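You operate a simulated robot arm through the tools that you are given. There is no shell and no other tool.

The job below is to be done with a simulated robot arm. You get a single attempt, and the scene is never put back.

## Task
Wind 0.8 metres of line onto the reel.
Fine: zero the counter first, brake off to wind, brake on after; leave dial and small winch.

It is judged by the outcome, as a careful person would: the job done as asked, and still so three seconds after it is handed in. It fails if anything else is knocked over, pushed out of place, dropped, spilled or broken.

## Robot
A 7-joint arm with a two-finger gripper, fixed in place. Base frame: the origin is on the floor under the middle of its stand, x ahead of it, y to its left, z up. Readings come in m, degrees, newtons and seconds.
With the tool pointing down near the work surface it reaches from about 0.3 to 0.74 m from the base axis. Its first joint turns from -166.0 to 166.0 degrees. Payload 2.94 kg.
Tool frame: the origin (TCP) lies between the finger pads and is the grasp point; the fingertips stand 0.03 m ahead of it; z points along the fingers, y is the line along which they close. The gripper opens to 0.138 m; its body begins 0.109 m behind the TCP.
Orientation is told as [roll, pitch, yaw] about the base's x, y, z axes, in that order, counted from this pose: with the fingers straight down and closing along the base's y, the tool's x points along the base's -x, its y along +y and its z along -z.

## Interface
- The arm moves only by the tool nudge_tool. Its arguments are lists of equal length, an entry for each row: "slide": the shift along the tool's x, y, z in units of 500 mm (1.0 is 500 mm), a list of three; "turn": the turn, a rotation vector about the tool's x, y, z in units of 45 degrees (1.0 is 45 degrees), a list of three. In form: {"slide": [[dx, dy, dz], ...], "turn": [[wx, wy, wz], ...]}. A call has 1 to 20 rows; each row is the pose to reach, as a shift and turn from the pose commanded when the call began, along the tool's axes at that moment. "jaw" is the finger opening in m, from 0 to 0.138, set as the call begins (left out, the last holds). A call with a number of a shift or a turn outside -1 to 1 is refused whole. Each row takes 0.2 s and may step no farther than 0.05 m and 8.6 degrees from the row before; otherwise, or with a gripper value out of range, the whole call is refused. A pose out of reach is approached as far as the arm can. The call stops where the force on the tool passes 40 N (or 10 N more than at its start, if that is more) or the arm is blocked; 0.2 s more then pass. The fingers move at their own pace (about 0.072 m/s each) and stop on an object; they squeeze with about 37 N. The grip force told is the motor's: it shows also when the fingers shut on nothing. Time passes only in rows, and 0.2 s behind the last, so rows that repeat a pose let the fingers close. The reply holds the time, the measured pose of the TCP, the force on the tool along the base axes, the opening and the grip force, in the units named above and with some noise, with the torque about the TCP (base axes, N m) and any sound that the robot's microphone picked up, and new pictures: "views" is both (left out), scene, wrist or none.
- Cameras (640 x 400 px; columns grow to the right, rows downward): "scene" is fixed at [0.2295, -0.6504, 1.7335]; the picture's right is [0.86, -0.52, 0.00], its down [-0.37, -0.60, -0.71] and it looks along [0.37, 0.61, -0.71] (base axes); focal length 367 px, centre (320, 200). "wrist" rides on the gripper at [0.071, 0.019, -0.146] in the tool frame; the picture's right is [-0.26, 0.97, 0.00], its down [-0.85, -0.23, -0.48] and it looks along [-0.46, -0.12, 0.88] (tool axes); focal length 280 px, centre (320, 200). There is no depth. A picture from a camera that has moved, and an enlarged one, comes with that camera's place and axes in the base frame and with its lens. The place of the scene camera against the robot may be out by one fixed shift of up to 0.018 m in any direction.
- move_column(by): slides the trunk up (or, below 0, down) by that many m; the arm rides with it, the base frame stays. It gives what a move gives, with no picture.
- inspect(camera, box): a new picture of the part [left, top, right, bottom] of that camera's present view, enlarged. It takes no simulated time.
- hand_in(): hands the job in; it is judged then, once.

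Places have to be worked out from the pictures, the camera data and where the tool is seen. Open the gripper and draw the arm clear of the work before you hand the job in, unless the task says otherwise.

The tools are called after "Call:" by a JSON object that holds its "name" and its "arguments". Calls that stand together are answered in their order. nudge_tool: Moves the arm, as the interface text tells. Its arguments: {"type":"object","properties":{"slide":{"type":"array"},"turn":{"type":"array"},"jaw":{"type":"number"},"views":{"type":"string","enum":["both","scene","wrist","none"]}},"required":["slide","turn"]} The other tools are called the same way: move_column (by) moves the trunk up or down; inspect (camera, box) takes an enlarged picture of a part of a camera's view; hand_in () hands the job in.

At the start:

```text
time_s: 0.0
tcp_pos: [0.3816, -0.1367, 1.3365]
tool_rot: [0.0, 0.0, -0.2]
ft_force: [1.2, -0.5, -0.6]
wrist_torque: [0.03, -0.02, 0.0]
opening: 0.1381
gripper_force: 0.0
trunk travel left (down, up): [-0.425, 0.029]
```

scene: 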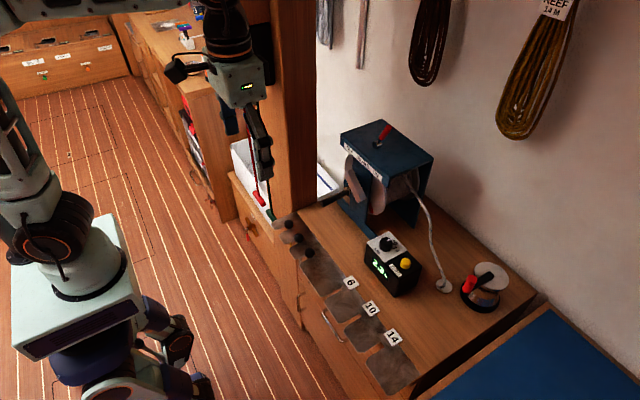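
wrist: 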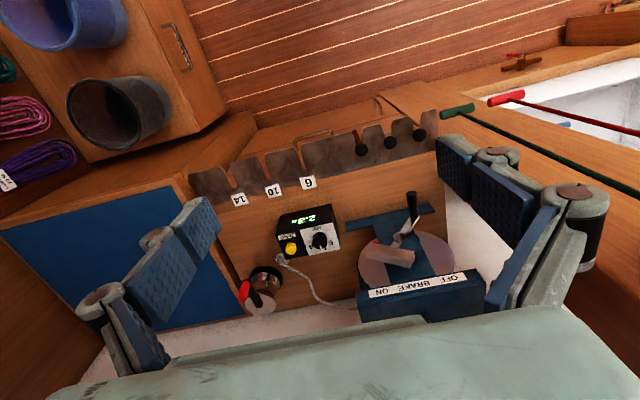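

I'll start by looking closely at the scene: the reel, the counter box and the small winch.

Call:
{"name": "inspect", "arguments": {"camera": "scene", "box": [320, 110, 450, 240]}}

Call:
{"name": "inspect", "arguments": {"camera": "scene", "box": [350, 220, 520, 320]}}

Call:
{"name": "inspect", "arguments": {"camera": "wrist", "box": [220, 170, 500, 345]}}

Call:
{"name": "inspect", "arguments": {"camera": "scene", "box": [220, 120, 420, 400]}}

```text
3.08 times, centred on (385, 175) of scene
camera zoom: at [0.2295, -0.6504, 1.7335], right [0.86, -0.52, 0.0], down [-0.37, -0.6, -0.71], along [0.37, 0.61, -0.71], focal length 1130 px, centre (120, 277)
```

zoom: 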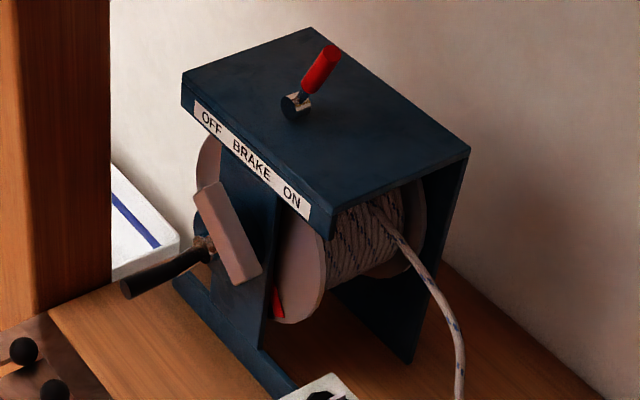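

```text
3.76 times, centred on (435, 270) of scene
camera zoom: at [0.2295, -0.6504, 1.7335], right [0.86, -0.52, 0.0], down [-0.37, -0.6, -0.71], along [0.37, 0.61, -0.71], focal length 1382 px, centre (-113, -64)
```

zoom: 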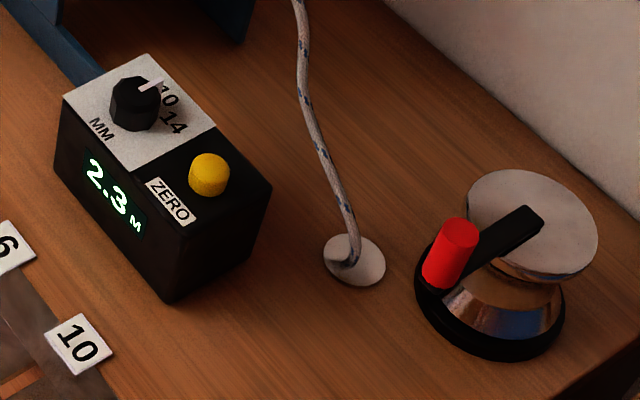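

```text
2.29 times, centred on (360, 258) of wrist
camera zoom: at [0.3093, -0.1181, 1.4818], right [0.26, 0.96, 0.0], down [0.85, -0.23, 0.48], along [0.46, -0.13, -0.88], focal length 641 px, centre (229, 69)
```

zoom: 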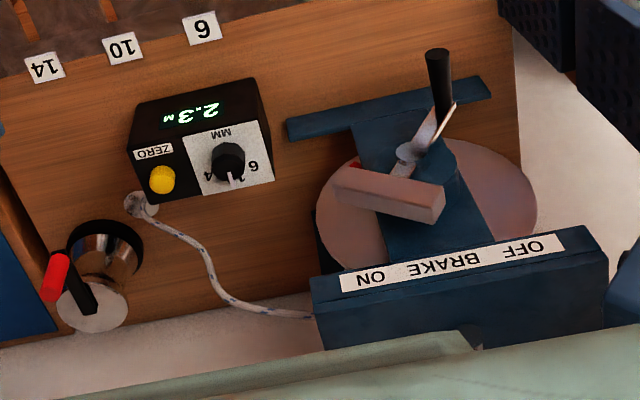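

```text
1.43 times, centred on (320, 260) of scene
camera zoom: at [0.2295, -0.6504, 1.7335], right [0.86, -0.52, 0.0], down [-0.37, -0.6, -0.71], along [0.37, 0.61, -0.71], focal length 525 px, centre (320, 114)
```

zoom: 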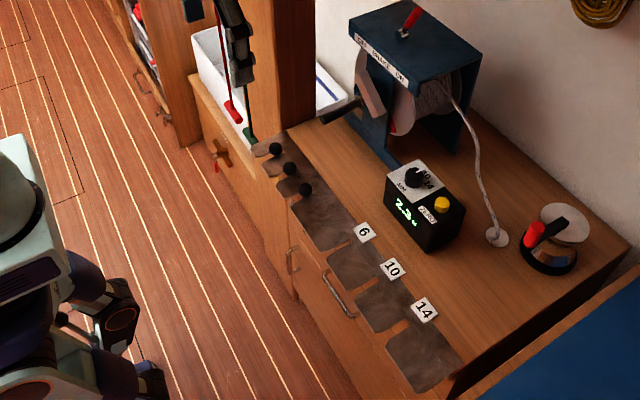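

I need a clearer idea of the wooden post and the lever, so I'll enlarge those areas first.

Call:
{"name": "inspect", "arguments": {"camera": "scene", "box": [220, 150, 360, 240]}}

Call:
{"name": "inspect", "arguments": {"camera": "scene", "box": [335, 115, 415, 165]}}

Call:
{"name": "inspect", "arguments": {"camera": "scene", "box": [330, 150, 430, 230]}}

Call:
{"name": "inspect", "arguments": {"camera": "wrist", "box": [340, 170, 480, 260]}}

Call:
{"name": "inspect", "arguments": {"camera": "wrist", "box": [420, 80, 640, 400]}}

```text
4.44 times, centred on (290, 195) of scene
camera zoom: at [0.2295, -0.6504, 1.7335], right [0.86, -0.52, 0.0], down [-0.37, -0.6, -0.71], along [0.37, 0.61, -0.71], focal length 1632 px, centre (453, 222)
```

zoom: 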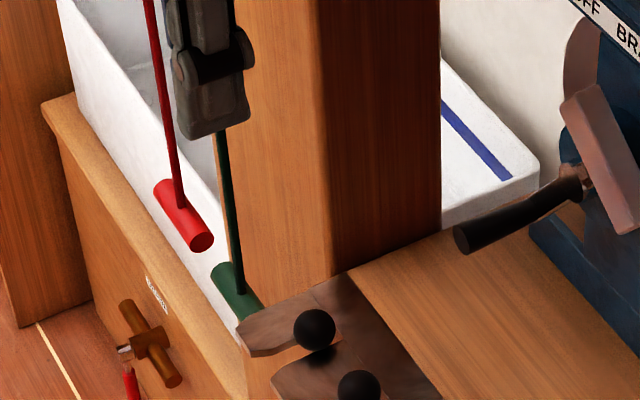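

```text
8.00 times, centred on (375, 140) of scene
camera zoom: at [0.2295, -0.6504, 1.7335], right [0.86, -0.52, 0.0], down [-0.37, -0.6, -0.71], along [0.37, 0.61, -0.71], focal length 2938 px, centre (-120, 680)
```

zoom: 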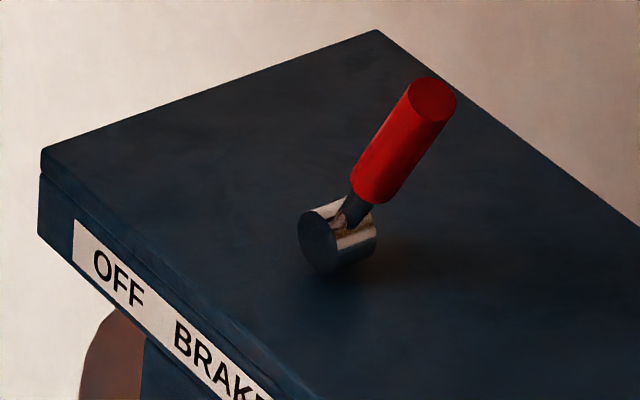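

```text
5.00 times, centred on (380, 190) of scene
camera zoom: at [0.2295, -0.6504, 1.7335], right [0.86, -0.52, 0.0], down [-0.37, -0.6, -0.71], along [0.37, 0.61, -0.71], focal length 1836 px, centre (20, 250)
```

zoom: 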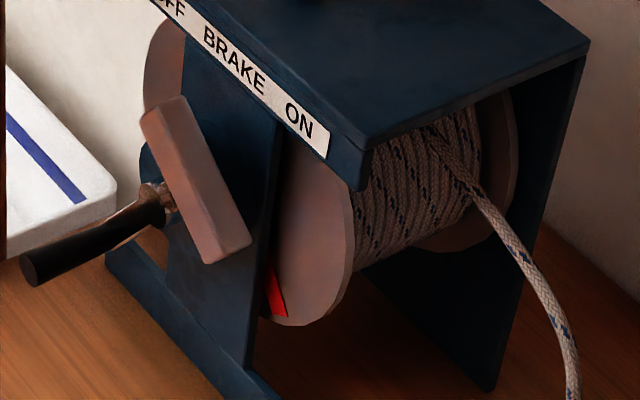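

```text
4.44 times, centred on (410, 215) of wrist
camera zoom: at [0.3093, -0.1181, 1.4818], right [0.26, 0.96, 0.0], down [0.85, -0.23, 0.48], along [0.46, -0.13, -0.88], focal length 1246 px, centre (-80, 133)
```

zoom: 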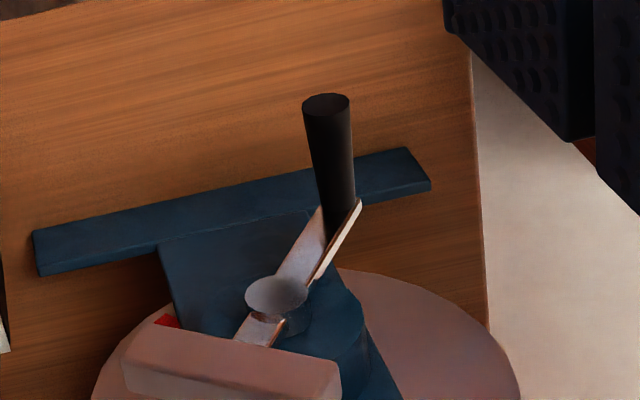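

```text
1.25 times, centred on (530, 240) of wrist
camera zoom: at [0.3093, -0.1181, 1.4818], right [0.26, 0.96, 0.0], down [0.85, -0.23, 0.48], along [0.46, -0.13, -0.88], focal length 350 px, centre (58, 150)
```

zoom: 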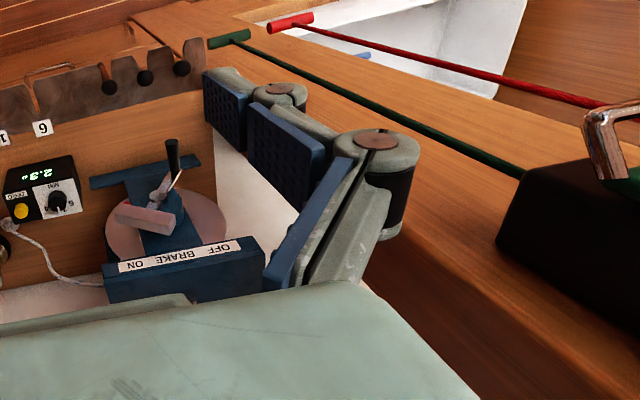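

The lever is on the ON side, and the reel axis runs along base x with the crank facing the robot. A post stands at about y≥0.085, so I'll tilt the tool forward and shift slightly left to see the front and the top of the reel.

Call:
{"name": "nudge_tool", "arguments": {"slide": [[0, 0.044, 0.015], [0, 0.088, 0.03], [0, 0.131, 0.045], [0, 0.174, 0.06]], "turn": [[0, -0.139, 0], [0, -0.278, 0], [0, -0.417, 0], [0, -0.556, 0]], "views": "both"}}

```text
time_s: 1.0
tcp_pos: [0.3952, -0.0662, 1.2411]
tool_rot: [2.9, -11.6, -1.2]
ft_force: [0.8, 0.1, -0.3]
wrist_torque: [0.02, 0.03, 0.02]
opening: 0.138
gripper_force: 0.0
trunk travel left (down, up): [-0.425, 0.029]
stopped in row 4: the arm was blocked; the commanded pose is now the measured one
camera wrist: at [0.2968, -0.0522, 1.3699], right [0.27, 0.96, 0.1], down [0.73, -0.27, 0.63], along [0.63, -0.1, -0.77], focal length 280 px, centre (320, 200)
```

scene: 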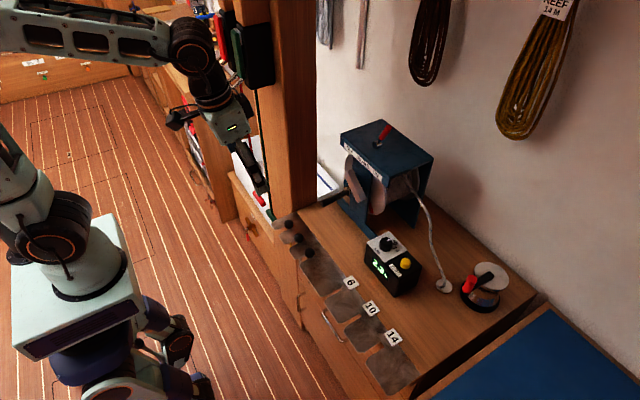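
wrist: 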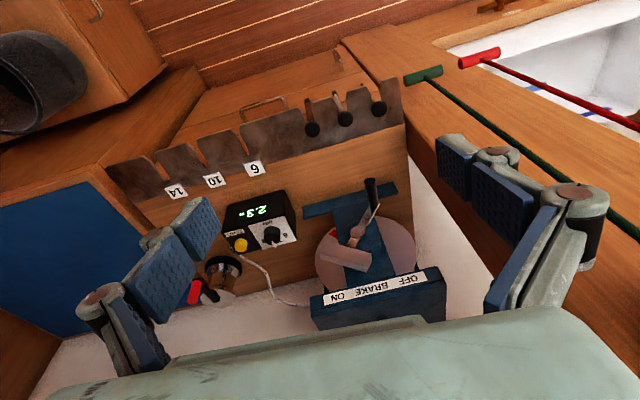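

The arm stopped short with hardly any force on the tool, so this looks like a joint limit at this height and not a collision. I'll lower the trunk 0.15 m so the forward tilt becomes easier; the path below the tool is clear.

Call:
{"name": "move_column", "arguments": {"by": -0.15}}

```text
time_s: 2.7
tcp_pos: [0.3958, -0.0644, 1.0897]
tool_rot: [2.8, -11.6, -1.1]
ft_force: [0.4, 0.1, -0.5]
wrist_torque: [-0.05, 0.0, -0.02]
opening: 0.1381
gripper_force: 0.1
trunk travel left (down, up): [-0.275, 0.179]
```

With the trunk lower, I'll raise the TCP again and continue the forward tilt.

Call:
{"name": "nudge_tool", "arguments": {"slide": [[0.003, 0, -0.04], [0.006, 0, -0.08], [0.01, 0, -0.12], [0.015, 0, -0.16], [0.018, 0, -0.2]], "turn": [[0.013, -0.1, 0], [0.026, -0.2, 0], [0.04, -0.3, 0], [0.05, -0.4, 0], [0.064, -0.5, 0]], "views": "both"}}

```text
time_s: 3.4
tcp_pos: [0.3905, -0.0714, 1.0732]
tool_rot: [3.5, -12.3, -2.4]
ft_force: [-0.2, 0.4, -0.2]
wrist_torque: [0.04, -0.03, 0.0]
opening: 0.138
gripper_force: 0.0
trunk travel left (down, up): [-0.275, 0.179]
stopped in row 3: the arm was blocked; the commanded pose is now the measured one
camera wrist: at [0.2904, -0.0568, 1.1997], right [0.28, 0.95, 0.11], down [0.72, -0.29, 0.63], along [0.63, -0.1, -0.77], focal length 280 px, centre (320, 200)
```

scene: 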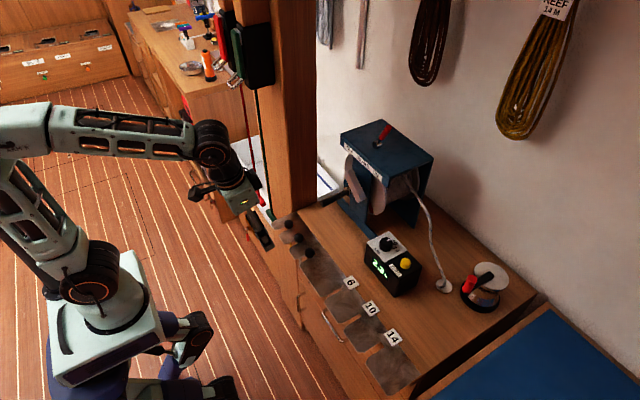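
wrist: 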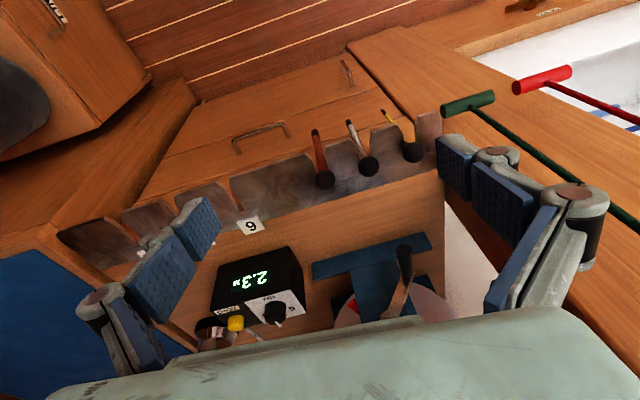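

Again it was blocked with no contact force. I'll test a plain upward translation without any turn, to learn which motion is the limited one.

Call:
{"name": "nudge_tool", "arguments": {"slide": [[-0.01, 0, -0.04], [-0.02, 0, -0.08], [-0.03, 0, -0.12]], "turn": [[0, 0, 0], [0, 0, 0], [0, 0, 0]], "views": "none"}}

```text
time_s: 4.2
tcp_pos: [0.3929, -0.074, 1.1294]
tool_rot: [3.7, -11.4, -2.3]
ft_force: [-0.6, -0.1, 1.1]
wrist_torque: [0.0, -0.02, -0.03]
opening: 0.1377
gripper_force: 0.1
trunk travel left (down, up): [-0.275, 0.179]
```

Translation works. Next I'll test a pure small tilt in place and see how the pose responds.

Call:
{"name": "nudge_tool", "arguments": {"slide": [[0, 0, 0], [0, 0, 0], [0, 0, 0]], "turn": [[0, -0.05, 0], [0, -0.1, 0], [0, -0.15, 0]], "views": "none"}}

```text
time_s: 5.2
tcp_pos: [0.3983, -0.0753, 1.0978]
tool_rot: [4.4, -13.6, -3.1]
ft_force: [0.7, 0.6, -0.4]
wrist_torque: [0.03, 0.05, -0.02]
opening: 0.138
gripper_force: 0.0
trunk travel left (down, up): [-0.275, 0.179]
stopped in row 3: the arm was blocked; the commanded pose is now the measured one
```

The wrist seems to be at a joint limit relative to the forearm. I'll look at the arm's posture in an enlarged picture.

Call:
{"name": "inspect", "arguments": {"camera": "scene", "box": [0, 90, 320, 290]}}

Call:
{"name": "inspect", "arguments": {"camera": "scene", "box": [160, 100, 300, 260]}}

```text
2.00 times, centred on (160, 190) of scene
camera zoom: at [0.2295, -0.6504, 1.7335], right [0.86, -0.52, 0.0], down [-0.37, -0.6, -0.71], along [0.37, 0.61, -0.71], focal length 734 px, centre (640, 220)
```

zoom: 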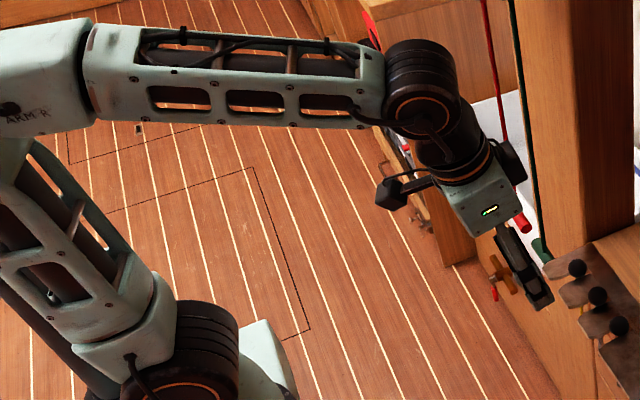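

```text
2.50 times, centred on (230, 180) of scene
camera zoom: at [0.2295, -0.6504, 1.7335], right [0.86, -0.52, 0.0], down [-0.37, -0.6, -0.71], along [0.37, 0.61, -0.71], focal length 918 px, centre (545, 250)
```

zoom: 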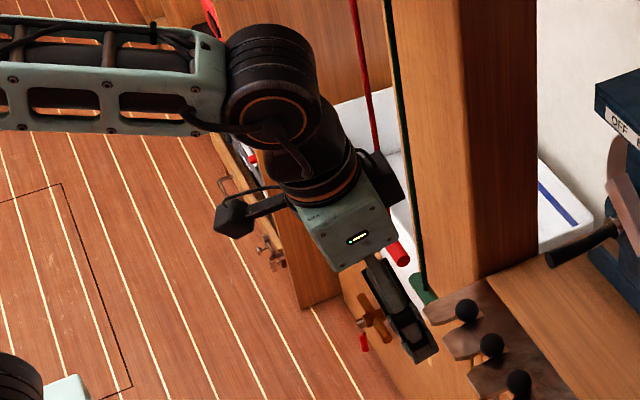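

The arm seems to be at its inner-reach limit: tilting forward drags the wrist back towards the stand. I'll move the tool 0.1 m forward and 0.05 m up, then tilt and level the roll, with the fingers partly closed to stay clear of the post.

Call:
{"name": "nudge_tool", "arguments": {"slide": [[-0.075, 0, -0.015], [-0.15, 0, -0.03], [-0.218, 0, -0.05], [-0.218, 0, -0.05], [-0.218, 0, -0.05], [-0.218, 0, -0.05]], "turn": [[0, 0, 0], [0, 0, 0], [0.02, -0.06, -0.02], [0.04, -0.16, -0.045], [0.06, -0.26, -0.07], [0.079, -0.356, -0.09]], "jaw": 0.06, "views": "both"}}

```text
time_s: 6.6
tcp_pos: [0.4978, -0.0807, 1.1519]
tool_rot: [-0.8, -30.4, 1.1]
ft_force: [-0.1, -0.8, -0.4]
wrist_torque: [-0.01, 0.02, 0.0]
opening: 0.06
gripper_force: 0.0
trunk travel left (down, up): [-0.275, 0.179]
camera wrist: at [0.3614, -0.0625, 1.2414], right [0.22, 0.97, 0.12], down [0.49, -0.21, 0.84], along [0.84, -0.12, -0.52], focal length 280 px, centre (320, 200)
```

scene: 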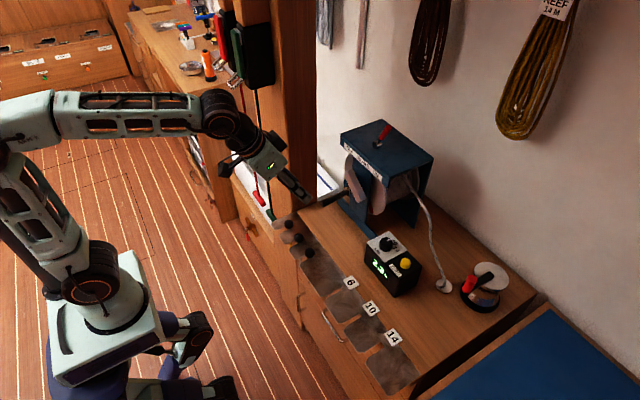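
wrist: 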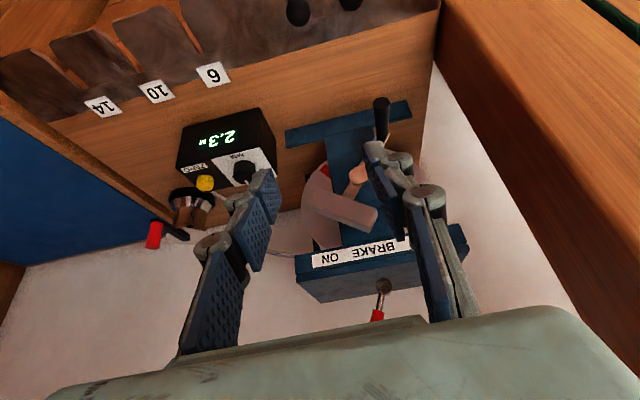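

Now the tilt works, and the reel's top and lever show in the wrist view. I'll enlarge the details.

Call:
{"name": "inspect", "arguments": {"camera": "wrist", "box": [280, 80, 480, 330]}}

Call:
{"name": "inspect", "arguments": {"camera": "wrist", "box": [140, 90, 300, 260]}}

```text
1.60 times, centred on (380, 205) of wrist
camera zoom: at [0.3614, -0.0625, 1.2414], right [0.22, 0.97, 0.12], down [0.49, -0.21, 0.84], along [0.84, -0.12, -0.52], focal length 449 px, centre (224, 192)
```

zoom: 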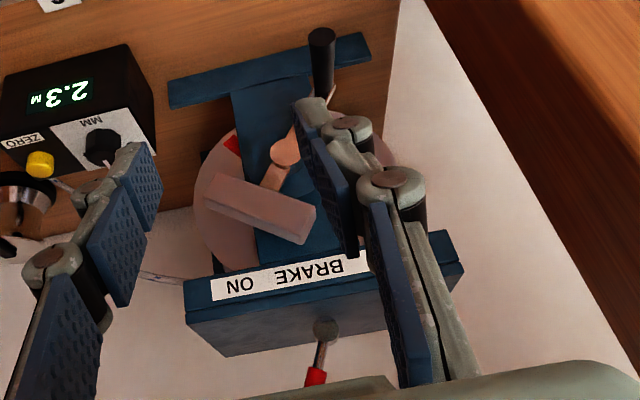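

```text
2.35 times, centred on (220, 175) of wrist
camera zoom: at [0.3614, -0.0625, 1.2414], right [0.22, 0.97, 0.12], down [0.49, -0.21, 0.84], along [0.84, -0.12, -0.52], focal length 660 px, centre (555, 259)
```

zoom: 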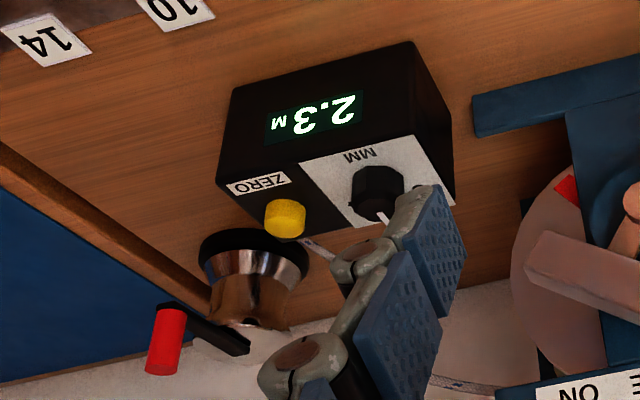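

I place the ZERO button at about (0.70, -0.295, 0.957), the lever pivot at (0.774, -0.048, 1.146) leaning towards ON, and the reel's top plate from y -0.145 to 0.043. With the fingers closed, I'll go above and in front of the button.

Call:
{"name": "nudge_tool", "arguments": {"slide": [[-0.0251, -0.0716, 0.0359], [-0.0502, -0.1433, 0.0717], [-0.0753, -0.2149, 0.1076], [-0.1004, -0.2865, 0.1435], [-0.1255, -0.3582, 0.1793], [-0.1506, -0.4298, 0.2152]], "turn": [[0, 0, 0], [0, 0, 0], [0, 0, 0], [0, 0, 0], [0, 0, 0], [0, 0, 0]], "jaw": 0, "views": "both"}}

```text
time_s: 8.0
tcp_pos: [0.6189, -0.2956, 1.098]
tool_rot: [-0.8, -30.3, 1.0]
ft_force: [-0.1, 1.1, -0.2]
wrist_torque: [-0.01, 0.02, 0.01]
opening: 0.0001
gripper_force: 28.2
trunk travel left (down, up): [-0.275, 0.179]
camera wrist: at [0.4818, -0.2774, 1.1883], right [0.22, 0.97, 0.12], down [0.49, -0.22, 0.84], along [0.84, -0.12, -0.53], focal length 280 px, centre (320, 200)
```

scene: 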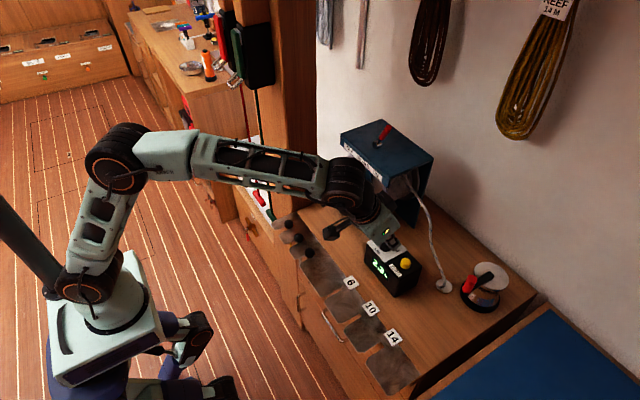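
wrist: 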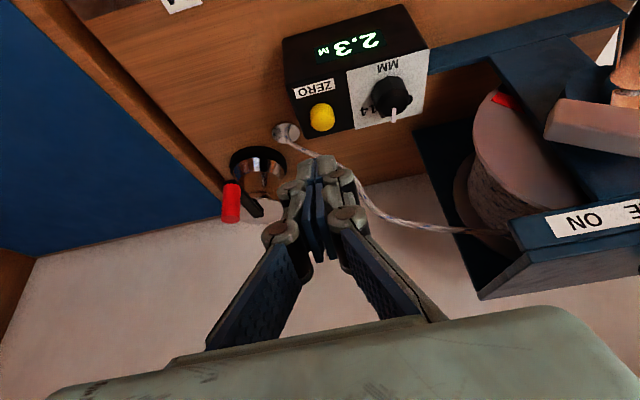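

The fingertip and the button line up in the wrist view. I'll enlarge the box before pressing.

Call:
{"name": "inspect", "arguments": {"camera": "wrist", "box": [260, 70, 420, 230]}}

Call:
{"name": "inspect", "arguments": {"camera": "scene", "box": [320, 180, 440, 300]}}

```text
2.50 times, centred on (340, 150) of wrist
camera zoom: at [0.4818, -0.2774, 1.1883], right [0.22, 0.97, 0.12], down [0.49, -0.22, 0.84], along [0.84, -0.12, -0.53], focal length 701 px, centre (270, 325)
```

zoom: 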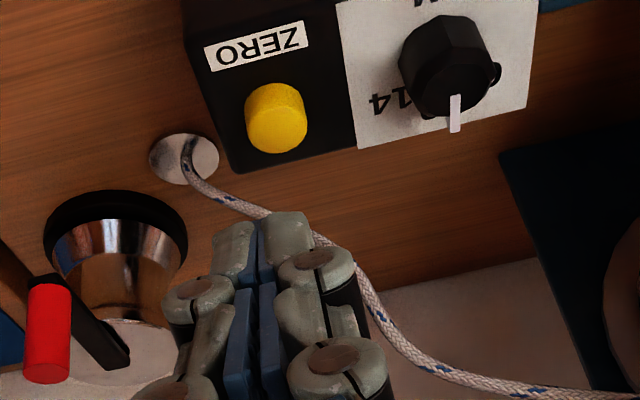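

```text
3.33 times, centred on (380, 240) of scene
camera zoom: at [0.2295, -0.6504, 1.7335], right [0.86, -0.52, 0.0], down [-0.37, -0.6, -0.71], along [0.37, 0.61, -0.71], focal length 1224 px, centre (120, 67)
```

zoom: 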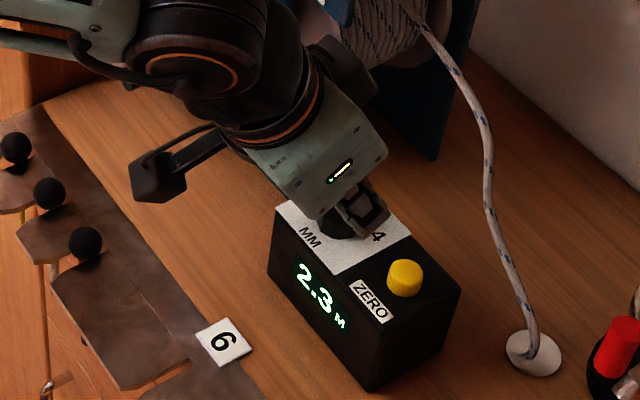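

The button top comes out at about (0.695, -0.292, 0.960) from two wrist views. I'll move the fingertips to about 3 cm above it.

Call:
{"name": "nudge_tool", "arguments": {"slide": [[-0.0146, 0.002, 0.0688], [-0.0292, 0.004, 0.1376], [-0.0438, 0.006, 0.2064]], "turn": [[0, 0, 0], [0, 0, 0], [0, 0, 0]], "views": "both"}}

```text
time_s: 8.8
tcp_pos: [0.6897, -0.2909, 1.0194]
tool_rot: [-0.7, -30.4, 1.0]
ft_force: [-0.8, 0.5, 0.0]
wrist_torque: [-0.04, -0.01, -0.02]
opening: 0.0
gripper_force: 28.4
trunk travel left (down, up): [-0.275, 0.179]
camera wrist: at [0.5542, -0.2729, 1.1096], right [0.22, 0.97, 0.12], down [0.49, -0.22, 0.84], along [0.84, -0.12, -0.53], focal length 280 px, centre (320, 200)
```

scene: 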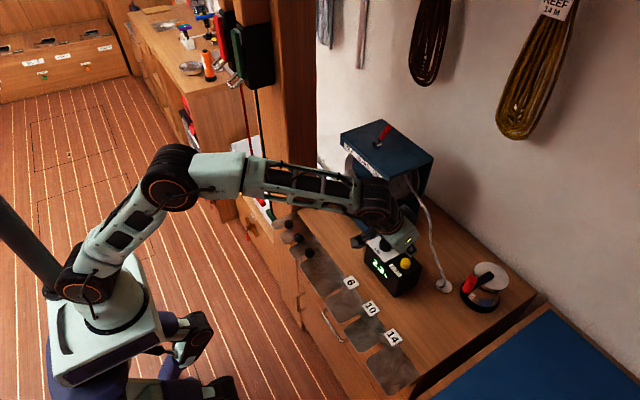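
wrist: 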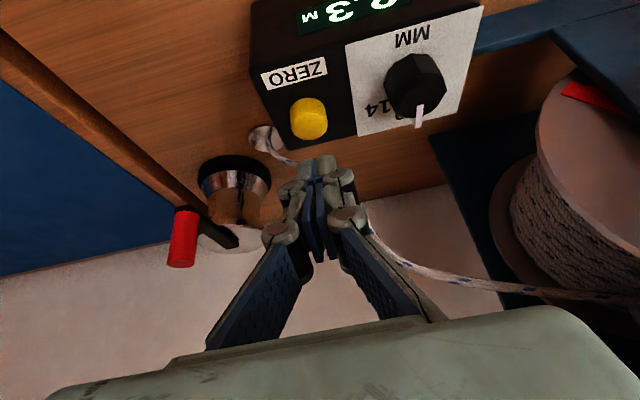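

The tip is over the button with a few millimetres of shift still to make. I'll press down slowly; the force limit stops the move.

Call:
{"name": "nudge_tool", "arguments": {"slide": [[0.0052, -0.002, 0.013], [0.011, -0.004, 0.025], [0.0165, -0.005, 0.036], [0.022, -0.005, 0.047], [0.0275, -0.005, 0.058], [0.033, -0.005, 0.07], [0.0386, -0.005, 0.0816]], "turn": [[0, 0, 0], [0, 0, 0], [0, 0, 0], [0, 0, 0], [0, 0, 0], [0, 0, 0], [0, 0, 0]], "views": "both"}}

```text
time_s: 10.4
tcp_pos: [0.6924, -0.2963, 0.9786]
tool_rot: [-1.0, -30.8, 1.1]
ft_force: [1.2, -0.1, 14.0]
wrist_torque: [0.02, -0.07, 0.03]
opening: 0.0059
gripper_force: 27.8
trunk travel left (down, up): [-0.275, 0.179]
camera wrist: at [0.5571, -0.2773, 1.0681], right [0.22, 0.97, 0.12], down [0.49, -0.21, 0.85], along [0.84, -0.12, -0.52], focal length 280 px, centre (320, 200)
```

scene: 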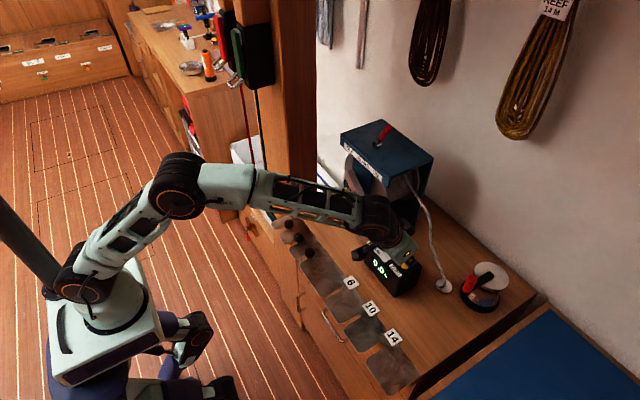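
wrist: 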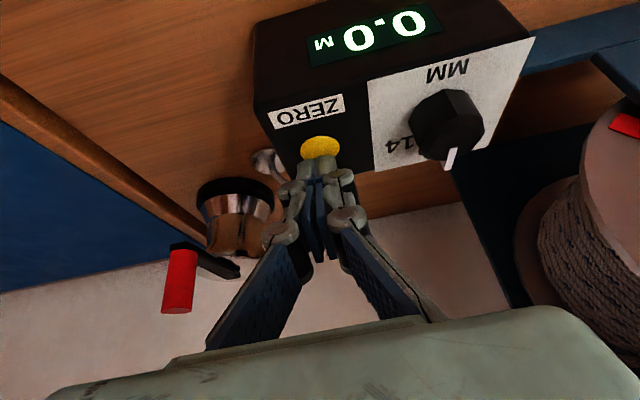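

The counter reads 0.0 and the press was clean. I'll lift straight off the button, then back up and over to where I can view the brake lever.

Call:
{"name": "nudge_tool", "arguments": {"slide": [[-0.051, 0, -0.086], [-0.0574, 0, -0.175], [-0.0644, 0.0376, -0.2646], [-0.0802, 0.0872, -0.349], [-0.0958, 0.1364, -0.4334], [-0.1116, 0.1858, -0.5178]], "turn": [[0, 0, 0], [0, 0, 0], [0, 0, 0], [0, 0, 0], [0, 0, 0], [0, 0, 0]], "views": "both"}}

```text
time_s: 11.8
tcp_pos: [0.6091, -0.1992, 1.2271]
tool_rot: [-0.8, -30.4, 0.9]
ft_force: [0.0, -0.1, -0.2]
wrist_torque: [0.04, 0.03, -0.04]
opening: 0.0001
gripper_force: 28.6
trunk travel left (down, up): [-0.275, 0.179]
camera wrist: at [0.4725, -0.1802, 1.3152], right [0.22, 0.97, 0.12], down [0.49, -0.22, 0.84], along [0.84, -0.12, -0.53], focal length 280 px, centre (320, 200)
```

scene: 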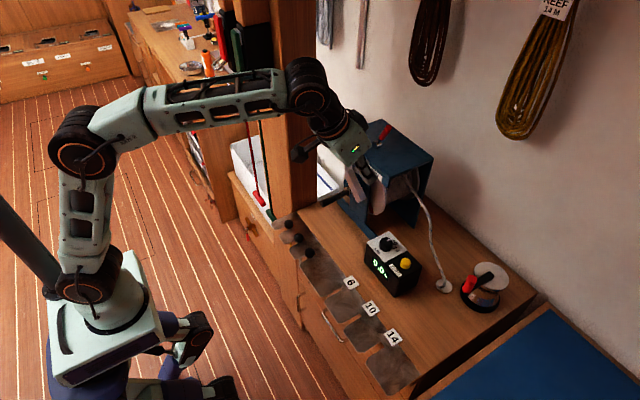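
wrist: 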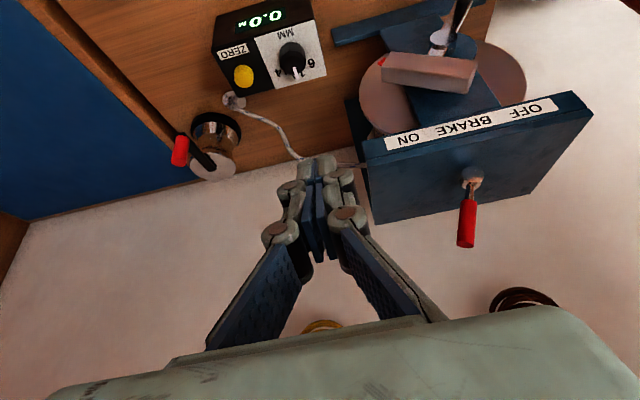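

Call:
{"name": "inspect", "arguments": {"camera": "wrist", "box": [360, 80, 600, 260]}}

Call:
{"name": "inspect", "arguments": {"camera": "wrist", "box": [370, 0, 540, 140]}}

Call:
{"name": "inspect", "arguments": {"camera": "scene", "box": [320, 100, 440, 240]}}

```text
2.22 times, centred on (480, 170) of wrist
camera zoom: at [0.4725, -0.1802, 1.3152], right [0.22, 0.97, 0.12], down [0.49, -0.22, 0.84], along [0.84, -0.12, -0.53], focal length 623 px, centre (-36, 267)
```

zoom: 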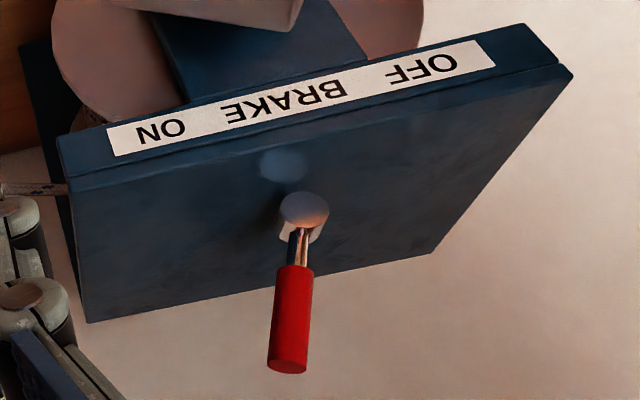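

```text
2.86 times, centred on (455, 70) of wrist
camera zoom: at [0.4725, -0.1802, 1.3152], right [0.22, 0.97, 0.12], down [0.49, -0.22, 0.84], along [0.84, -0.12, -0.53], focal length 801 px, centre (-66, 571)
```

zoom: 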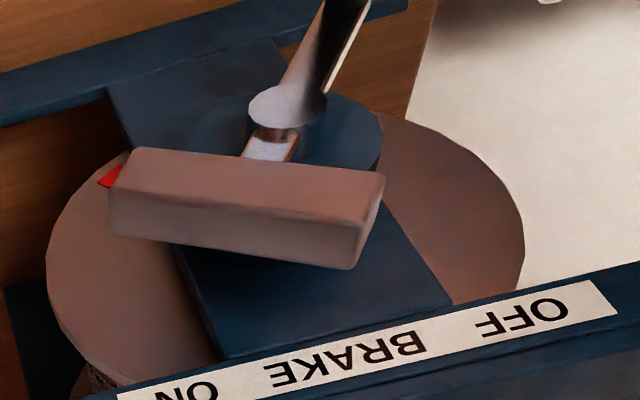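

```text
2.86 times, centred on (380, 170) of scene
camera zoom: at [0.2295, -0.6504, 1.7335], right [0.86, -0.52, 0.0], down [-0.37, -0.6, -0.71], along [0.37, 0.61, -0.71], focal length 1049 px, centre (149, 286)
```

zoom: 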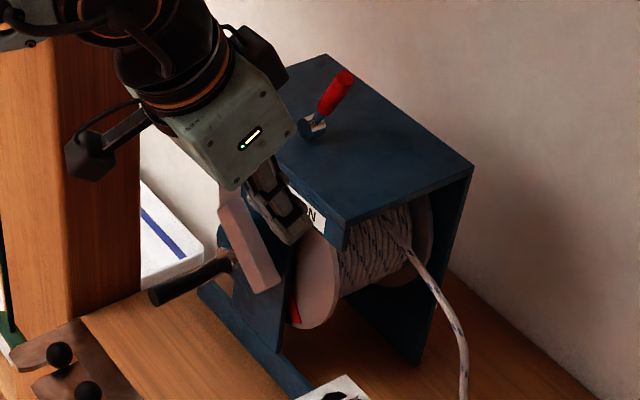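

The lever pivots at about (0.768, -0.049, 1.150), with its red tip at (0.768, -0.081, 1.221) on the ON side. I'll move up beside the reel with about 45° of tilt for more reach before pushing the lever.

Call:
{"name": "nudge_tool", "arguments": {"slide": [[-0.041, 0.0255, -0.002], [-0.082, 0.051, -0.004], [-0.1224, 0.0764, -0.0058]], "turn": [[0, -0.108, 0], [0, -0.216, 0], [0, -0.324, 0]], "views": "both"}}

```text
time_s: 12.6
tcp_pos: [0.6624, -0.1606, 1.2586]
tool_rot: [-0.8, -45.0, 1.2]
ft_force: [-0.2, -0.1, -0.7]
wrist_torque: [0.07, -0.01, 0.01]
opening: 0.0
gripper_force: 28.4
trunk travel left (down, up): [-0.275, 0.179]
camera wrist: at [0.5078, -0.1435, 1.3121], right [0.18, 0.97, 0.17], down [0.27, -0.22, 0.94], along [0.95, -0.12, -0.3], focal length 280 px, centre (320, 200)
```

scene: 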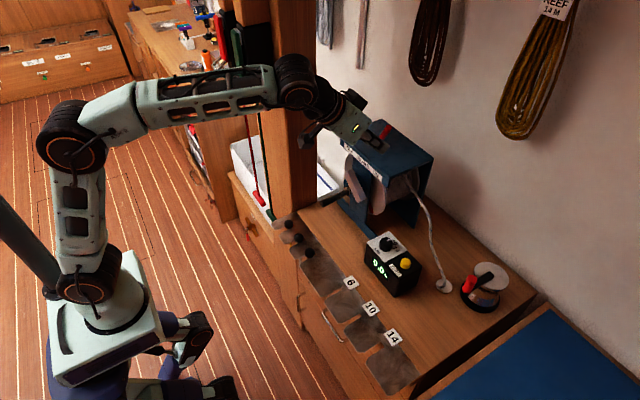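
wrist: 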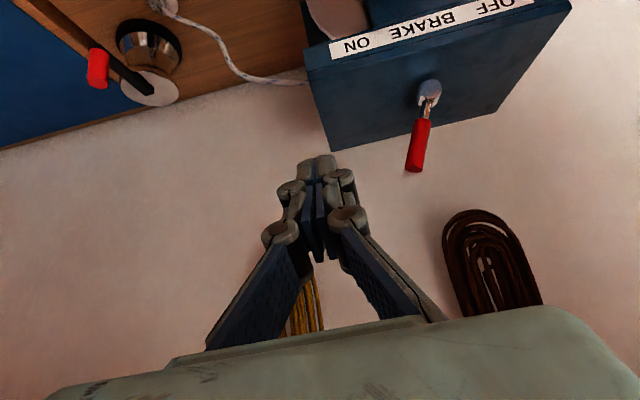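

The second wrist view confirms the lever tip at (0.768, -0.082, 1.219). I'll bring the closed fingertips to the ON (-y) side of the lever, just above the plate.

Call:
{"name": "nudge_tool", "arguments": {"slide": [[-0.0333, 0.0165, 0.0553], [-0.0666, 0.0331, 0.1105], [-0.0998, 0.0496, 0.1658], [-0.0672, 0.05, 0.1984]], "turn": [[0, 0, 0], [0, 0, 0], [0, 0, 0], [0, 0, 0]], "views": "both"}}

```text
time_s: 13.6
tcp_pos: [0.7526, -0.1355, 1.2127]
tool_rot: [-1.0, -44.9, 1.2]
ft_force: [0.3, 0.0, -0.1]
wrist_torque: [-0.03, 0.03, -0.02]
opening: 0.0
gripper_force: 28.2
trunk travel left (down, up): [-0.275, 0.179]
camera wrist: at [0.5993, -0.1181, 1.266], right [0.18, 0.97, 0.17], down [0.27, -0.22, 0.94], along [0.95, -0.12, -0.3], focal length 280 px, centre (320, 200)
```

scene: 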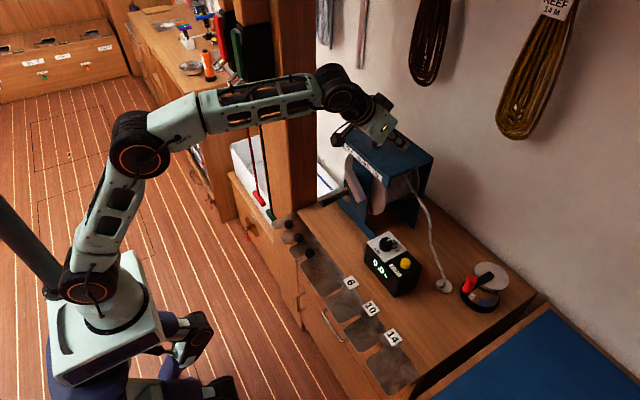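
wrist: 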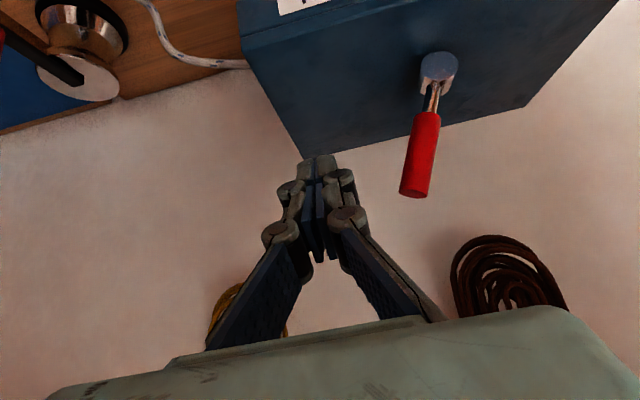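

The fingertips are level with the red grip. I'll push in +y in 1 cm steps to swing the lever towards OFF.

Call:
{"name": "nudge_tool", "arguments": {"slide": [[0, 0.02, 0], [0, 0.04, 0], [0, 0.06, 0], [0, 0.08, 0], [0, 0.1, 0], [0, 0.12, 0], [0, 0.14, 0], [0, 0.155, 0]], "turn": [[0, 0, 0], [0, 0, 0], [0, 0, 0], [0, 0, 0], [0, 0, 0], [0, 0, 0], [0, 0, 0], [0, 0, 0]], "views": "both"}}

```text
time_s: 15.4
tcp_pos: [0.7522, -0.0586, 1.2125]
tool_rot: [-1.0, -44.9, 1.3]
ft_force: [-0.5, 0.2, 0.0]
wrist_torque: [-0.02, -0.01, -0.01]
opening: 0.0
gripper_force: 28.5
trunk travel left (down, up): [-0.275, 0.179]
camera wrist: at [0.599, -0.0404, 1.2652], right [0.18, 0.97, 0.17], down [0.27, -0.22, 0.94], along [0.95, -0.12, -0.3], focal length 280 px, centre (320, 200)
```

scene: 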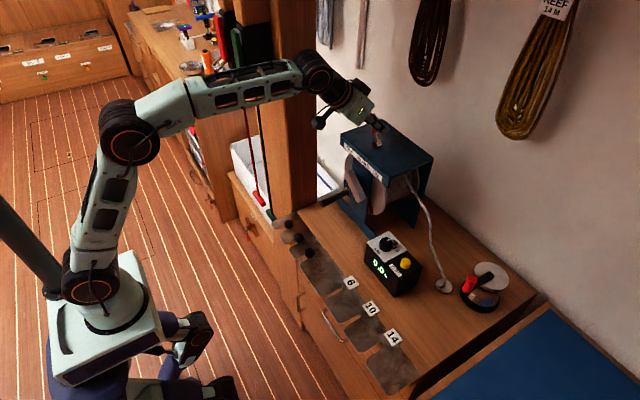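
wrist: 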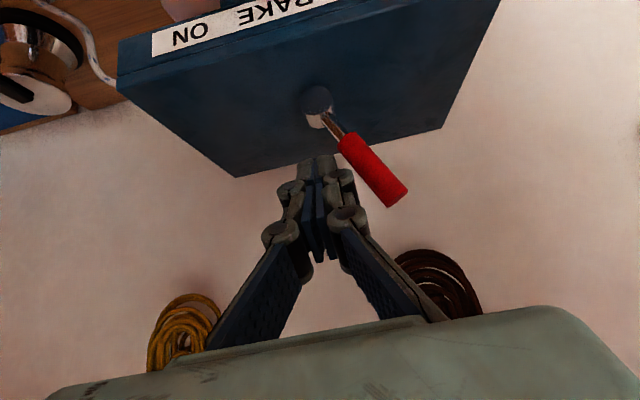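

The lever now leans to the OFF side, with its tip at y about -0.015, and it stays there with no contact force. I'll back out along the tool axis, then come down in front of the reel to see the crank and post from close up.

Call:
{"name": "nudge_tool", "arguments": {"slide": [[0, 0, -0.1], [0, 0, -0.2], [0.063, 0, -0.2626], [0.149, -0.018, -0.29], [0.2416, -0.0464, -0.2824], [0.3124, -0.065, -0.2258], [0.3762, -0.074, -0.162], [0.4396, -0.073, -0.0982], [0.482, -0.072, -0.0558]], "turn": [[0, 0, 0], [0, 0, 0], [0, 0, 0], [0, 0, 0], [0, 0, 0], [0, 0, 0], [0, 0, 0], [0, 0, 0], [0, 0, 0]], "views": "both"}}

```text
time_s: 17.4
tcp_pos: [0.563, -0.0986, 1.0609]
tool_rot: [-1.0, -45.0, 1.2]
ft_force: [-0.3, 0.0, 0.7]
wrist_torque: [0.0, 0.02, 0.0]
opening: 0.0
gripper_force: 28.2
trunk travel left (down, up): [-0.275, 0.179]
camera wrist: at [0.4096, -0.0803, 1.1147], right [0.18, 0.97, 0.17], down [0.27, -0.22, 0.94], along [0.95, -0.12, -0.3], focal length 280 px, centre (320, 200)
```

scene: 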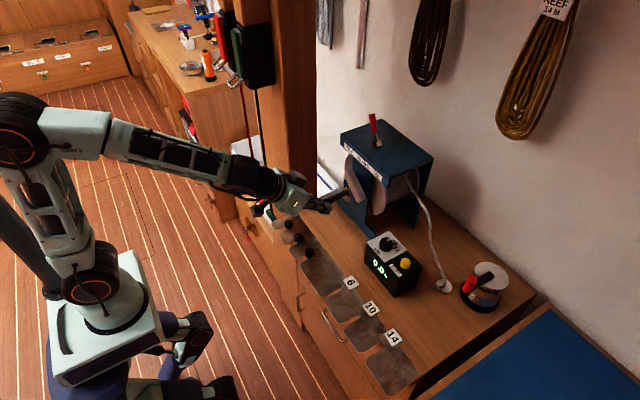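
wrist: 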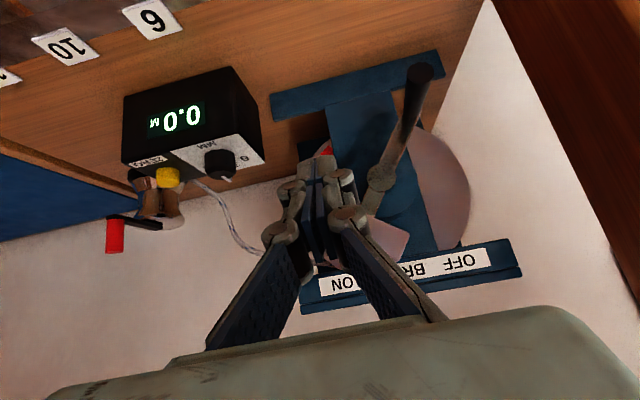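

Call:
{"name": "inspect", "arguments": {"camera": "wrist", "box": [300, 40, 500, 200]}}

Call:
{"name": "inspect", "arguments": {"camera": "wrist", "box": [460, 0, 640, 320]}}

Call:
{"name": "inspect", "arguments": {"camera": "scene", "box": [240, 100, 440, 260]}}

```text
2.50 times, centred on (400, 120) of wrist
camera zoom: at [0.4096, -0.0803, 1.1147], right [0.18, 0.97, 0.17], down [0.27, -0.22, 0.94], along [0.95, -0.12, -0.3], focal length 701 px, centre (120, 400)
```

zoom: 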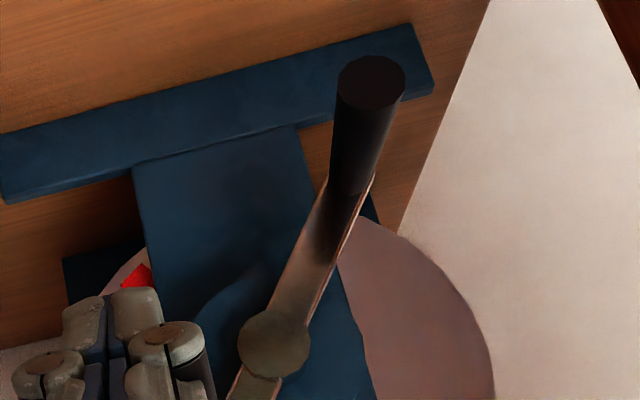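

```text
1.25 times, centred on (550, 160) of wrist
camera zoom: at [0.4096, -0.0803, 1.1147], right [0.18, 0.97, 0.17], down [0.27, -0.22, 0.94], along [0.95, -0.12, -0.3], focal length 350 px, centre (32, 250)
```

zoom: 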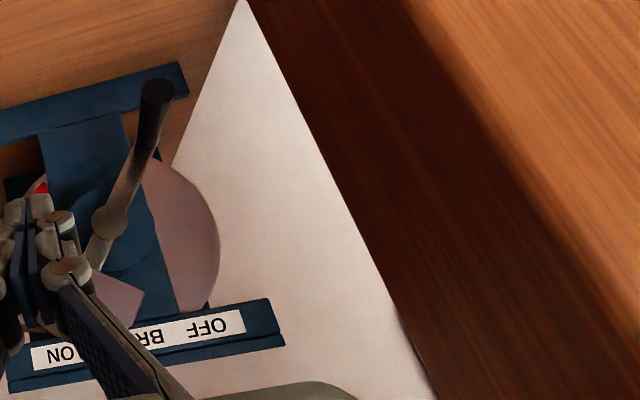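

```text
2.50 times, centred on (340, 180) of scene
camera zoom: at [0.2295, -0.6504, 1.7335], right [0.86, -0.52, 0.0], down [-0.37, -0.6, -0.71], along [0.37, 0.61, -0.71], focal length 918 px, centre (270, 250)
```

zoom: 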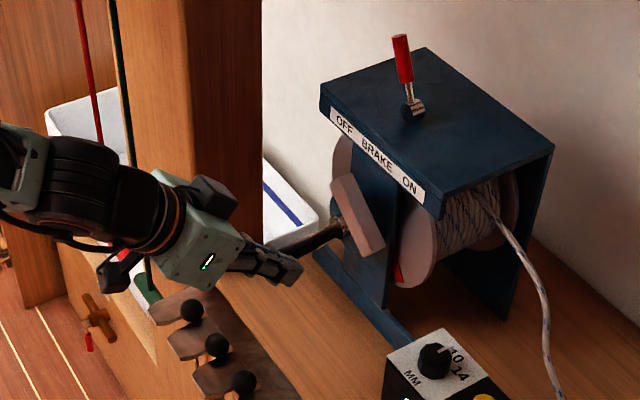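

The hub sits at about (0.672, -0.050, 1.022). The handle runs from x 0.622 to 0.69 at y -0.002, z 0.955, so the crank radius is about 0.0825 m. The partition's near face is at y about 0.11, which leaves room. I'll open the jaw to 0.07 and line up above and in front of the handle.

Call:
{"name": "nudge_tool", "arguments": {"slide": [[0.0127, 0.0646, 0.0062], [0.0255, 0.1292, 0.0124], [0.0382, 0.1938, 0.0186], [0.0382, 0.1938, 0.0186]], "turn": [[0, 0, 0.0115], [0, 0, 0.023], [0.003, 0, 0.0346], [0.003, 0, 0.0346]], "jaw": 0.07, "views": "both"}}

```text
time_s: 18.4
tcp_pos: [0.5561, 0.001, 1.0387]
tool_rot: [0.4, -44.8, -0.9]
ft_force: [0.0, 0.2, -1.2]
wrist_torque: [-0.03, -0.02, -0.07]
opening: 0.07
gripper_force: 0.1
trunk travel left (down, up): [-0.275, 0.179]
camera wrist: at [0.4012, 0.0201, 1.0921], right [0.2, 0.96, 0.19], down [0.26, -0.24, 0.94], along [0.94, -0.13, -0.3], focal length 280 px, centre (320, 200)
```

scene: 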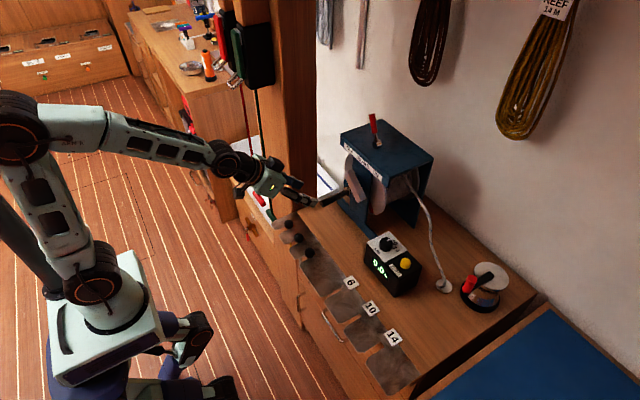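
wrist: 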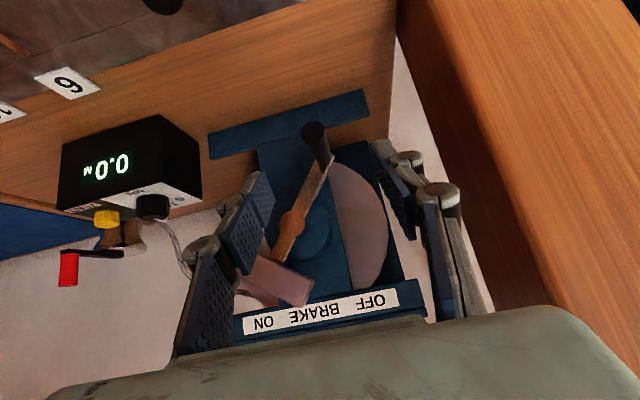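

The handle is centred between the open fingers. I'll advance along the tool axis so the fingers straddle it.

Call:
{"name": "nudge_tool", "arguments": {"slide": [[-0.001, -0.002, 0.075], [-0.002, -0.004, 0.15], [-0.0035, -0.005, 0.21], [-0.0038, -0.005, 0.2348]], "turn": [[0, 0, 0], [0, 0, 0], [0, 0, 0], [0, 0, 0]], "views": "both"}}

```text
time_s: 19.4
tcp_pos: [0.6405, -0.0052, 0.9567]
tool_rot: [0.6, -45.0, -1.0]
ft_force: [0.1, 0.4, 0.3]
wrist_torque: [0.0, 0.01, -0.01]
opening: 0.0699
gripper_force: 0.1
trunk travel left (down, up): [-0.275, 0.179]
camera wrist: at [0.4866, 0.0155, 1.0102], right [0.2, 0.96, 0.19], down [0.26, -0.24, 0.94], along [0.94, -0.13, -0.3], focal length 280 px, centre (320, 200)
```

scene: 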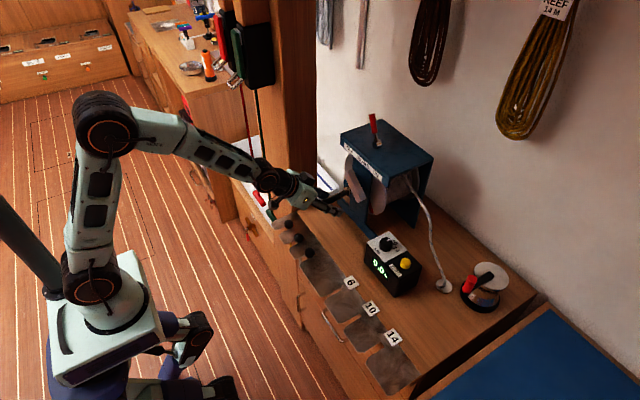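
wrist: 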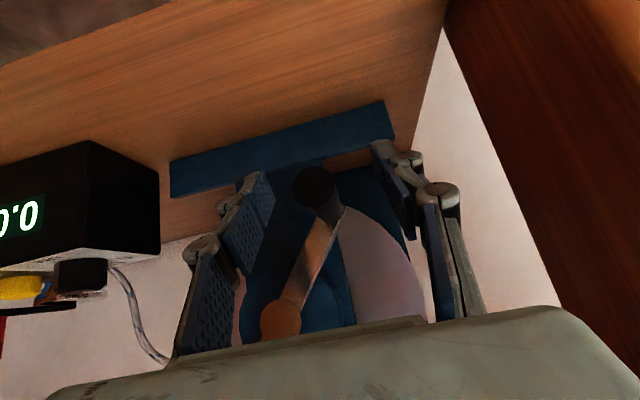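

The handle sits between the finger pads at the grasp point. I'll close onto it.

Call:
{"name": "nudge_tool", "arguments": {"slide": [[0, 0, 0], [0, 0, 0], [0, 0, 0], [0, 0, 0]], "turn": [[0, 0, 0], [0, 0, 0], [0, 0, 0], [0, 0, 0]], "jaw": 0.0, "views": "both"}}

```text
time_s: 20.4
tcp_pos: [0.6396, -0.0046, 0.957]
tool_rot: [0.4, -44.9, -0.9]
ft_force: [0.6, -0.1, -1.4]
wrist_torque: [0.07, -0.25, 0.56]
opening: 0.0173
gripper_force: 42.5
trunk travel left (down, up): [-0.275, 0.179]
camera wrist: at [0.4863, 0.0155, 1.0105], right [0.2, 0.96, 0.19], down [0.26, -0.24, 0.94], along [0.94, -0.13, -0.3], focal length 280 px, centre (320, 200)
```

scene: 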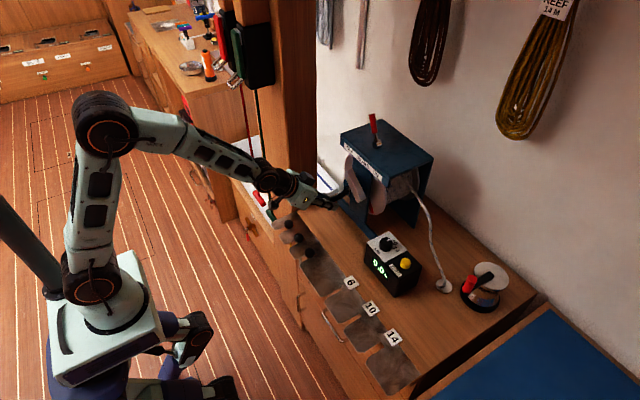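
wrist: 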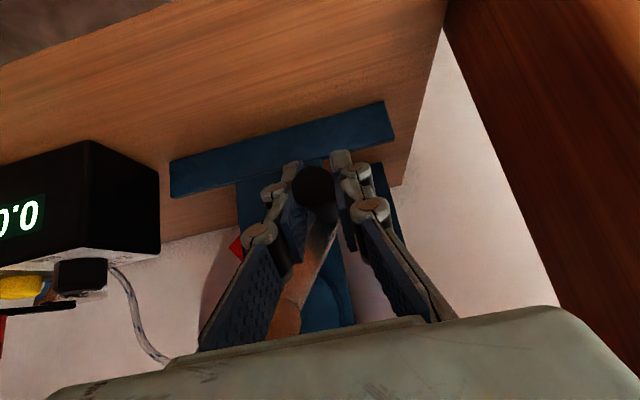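

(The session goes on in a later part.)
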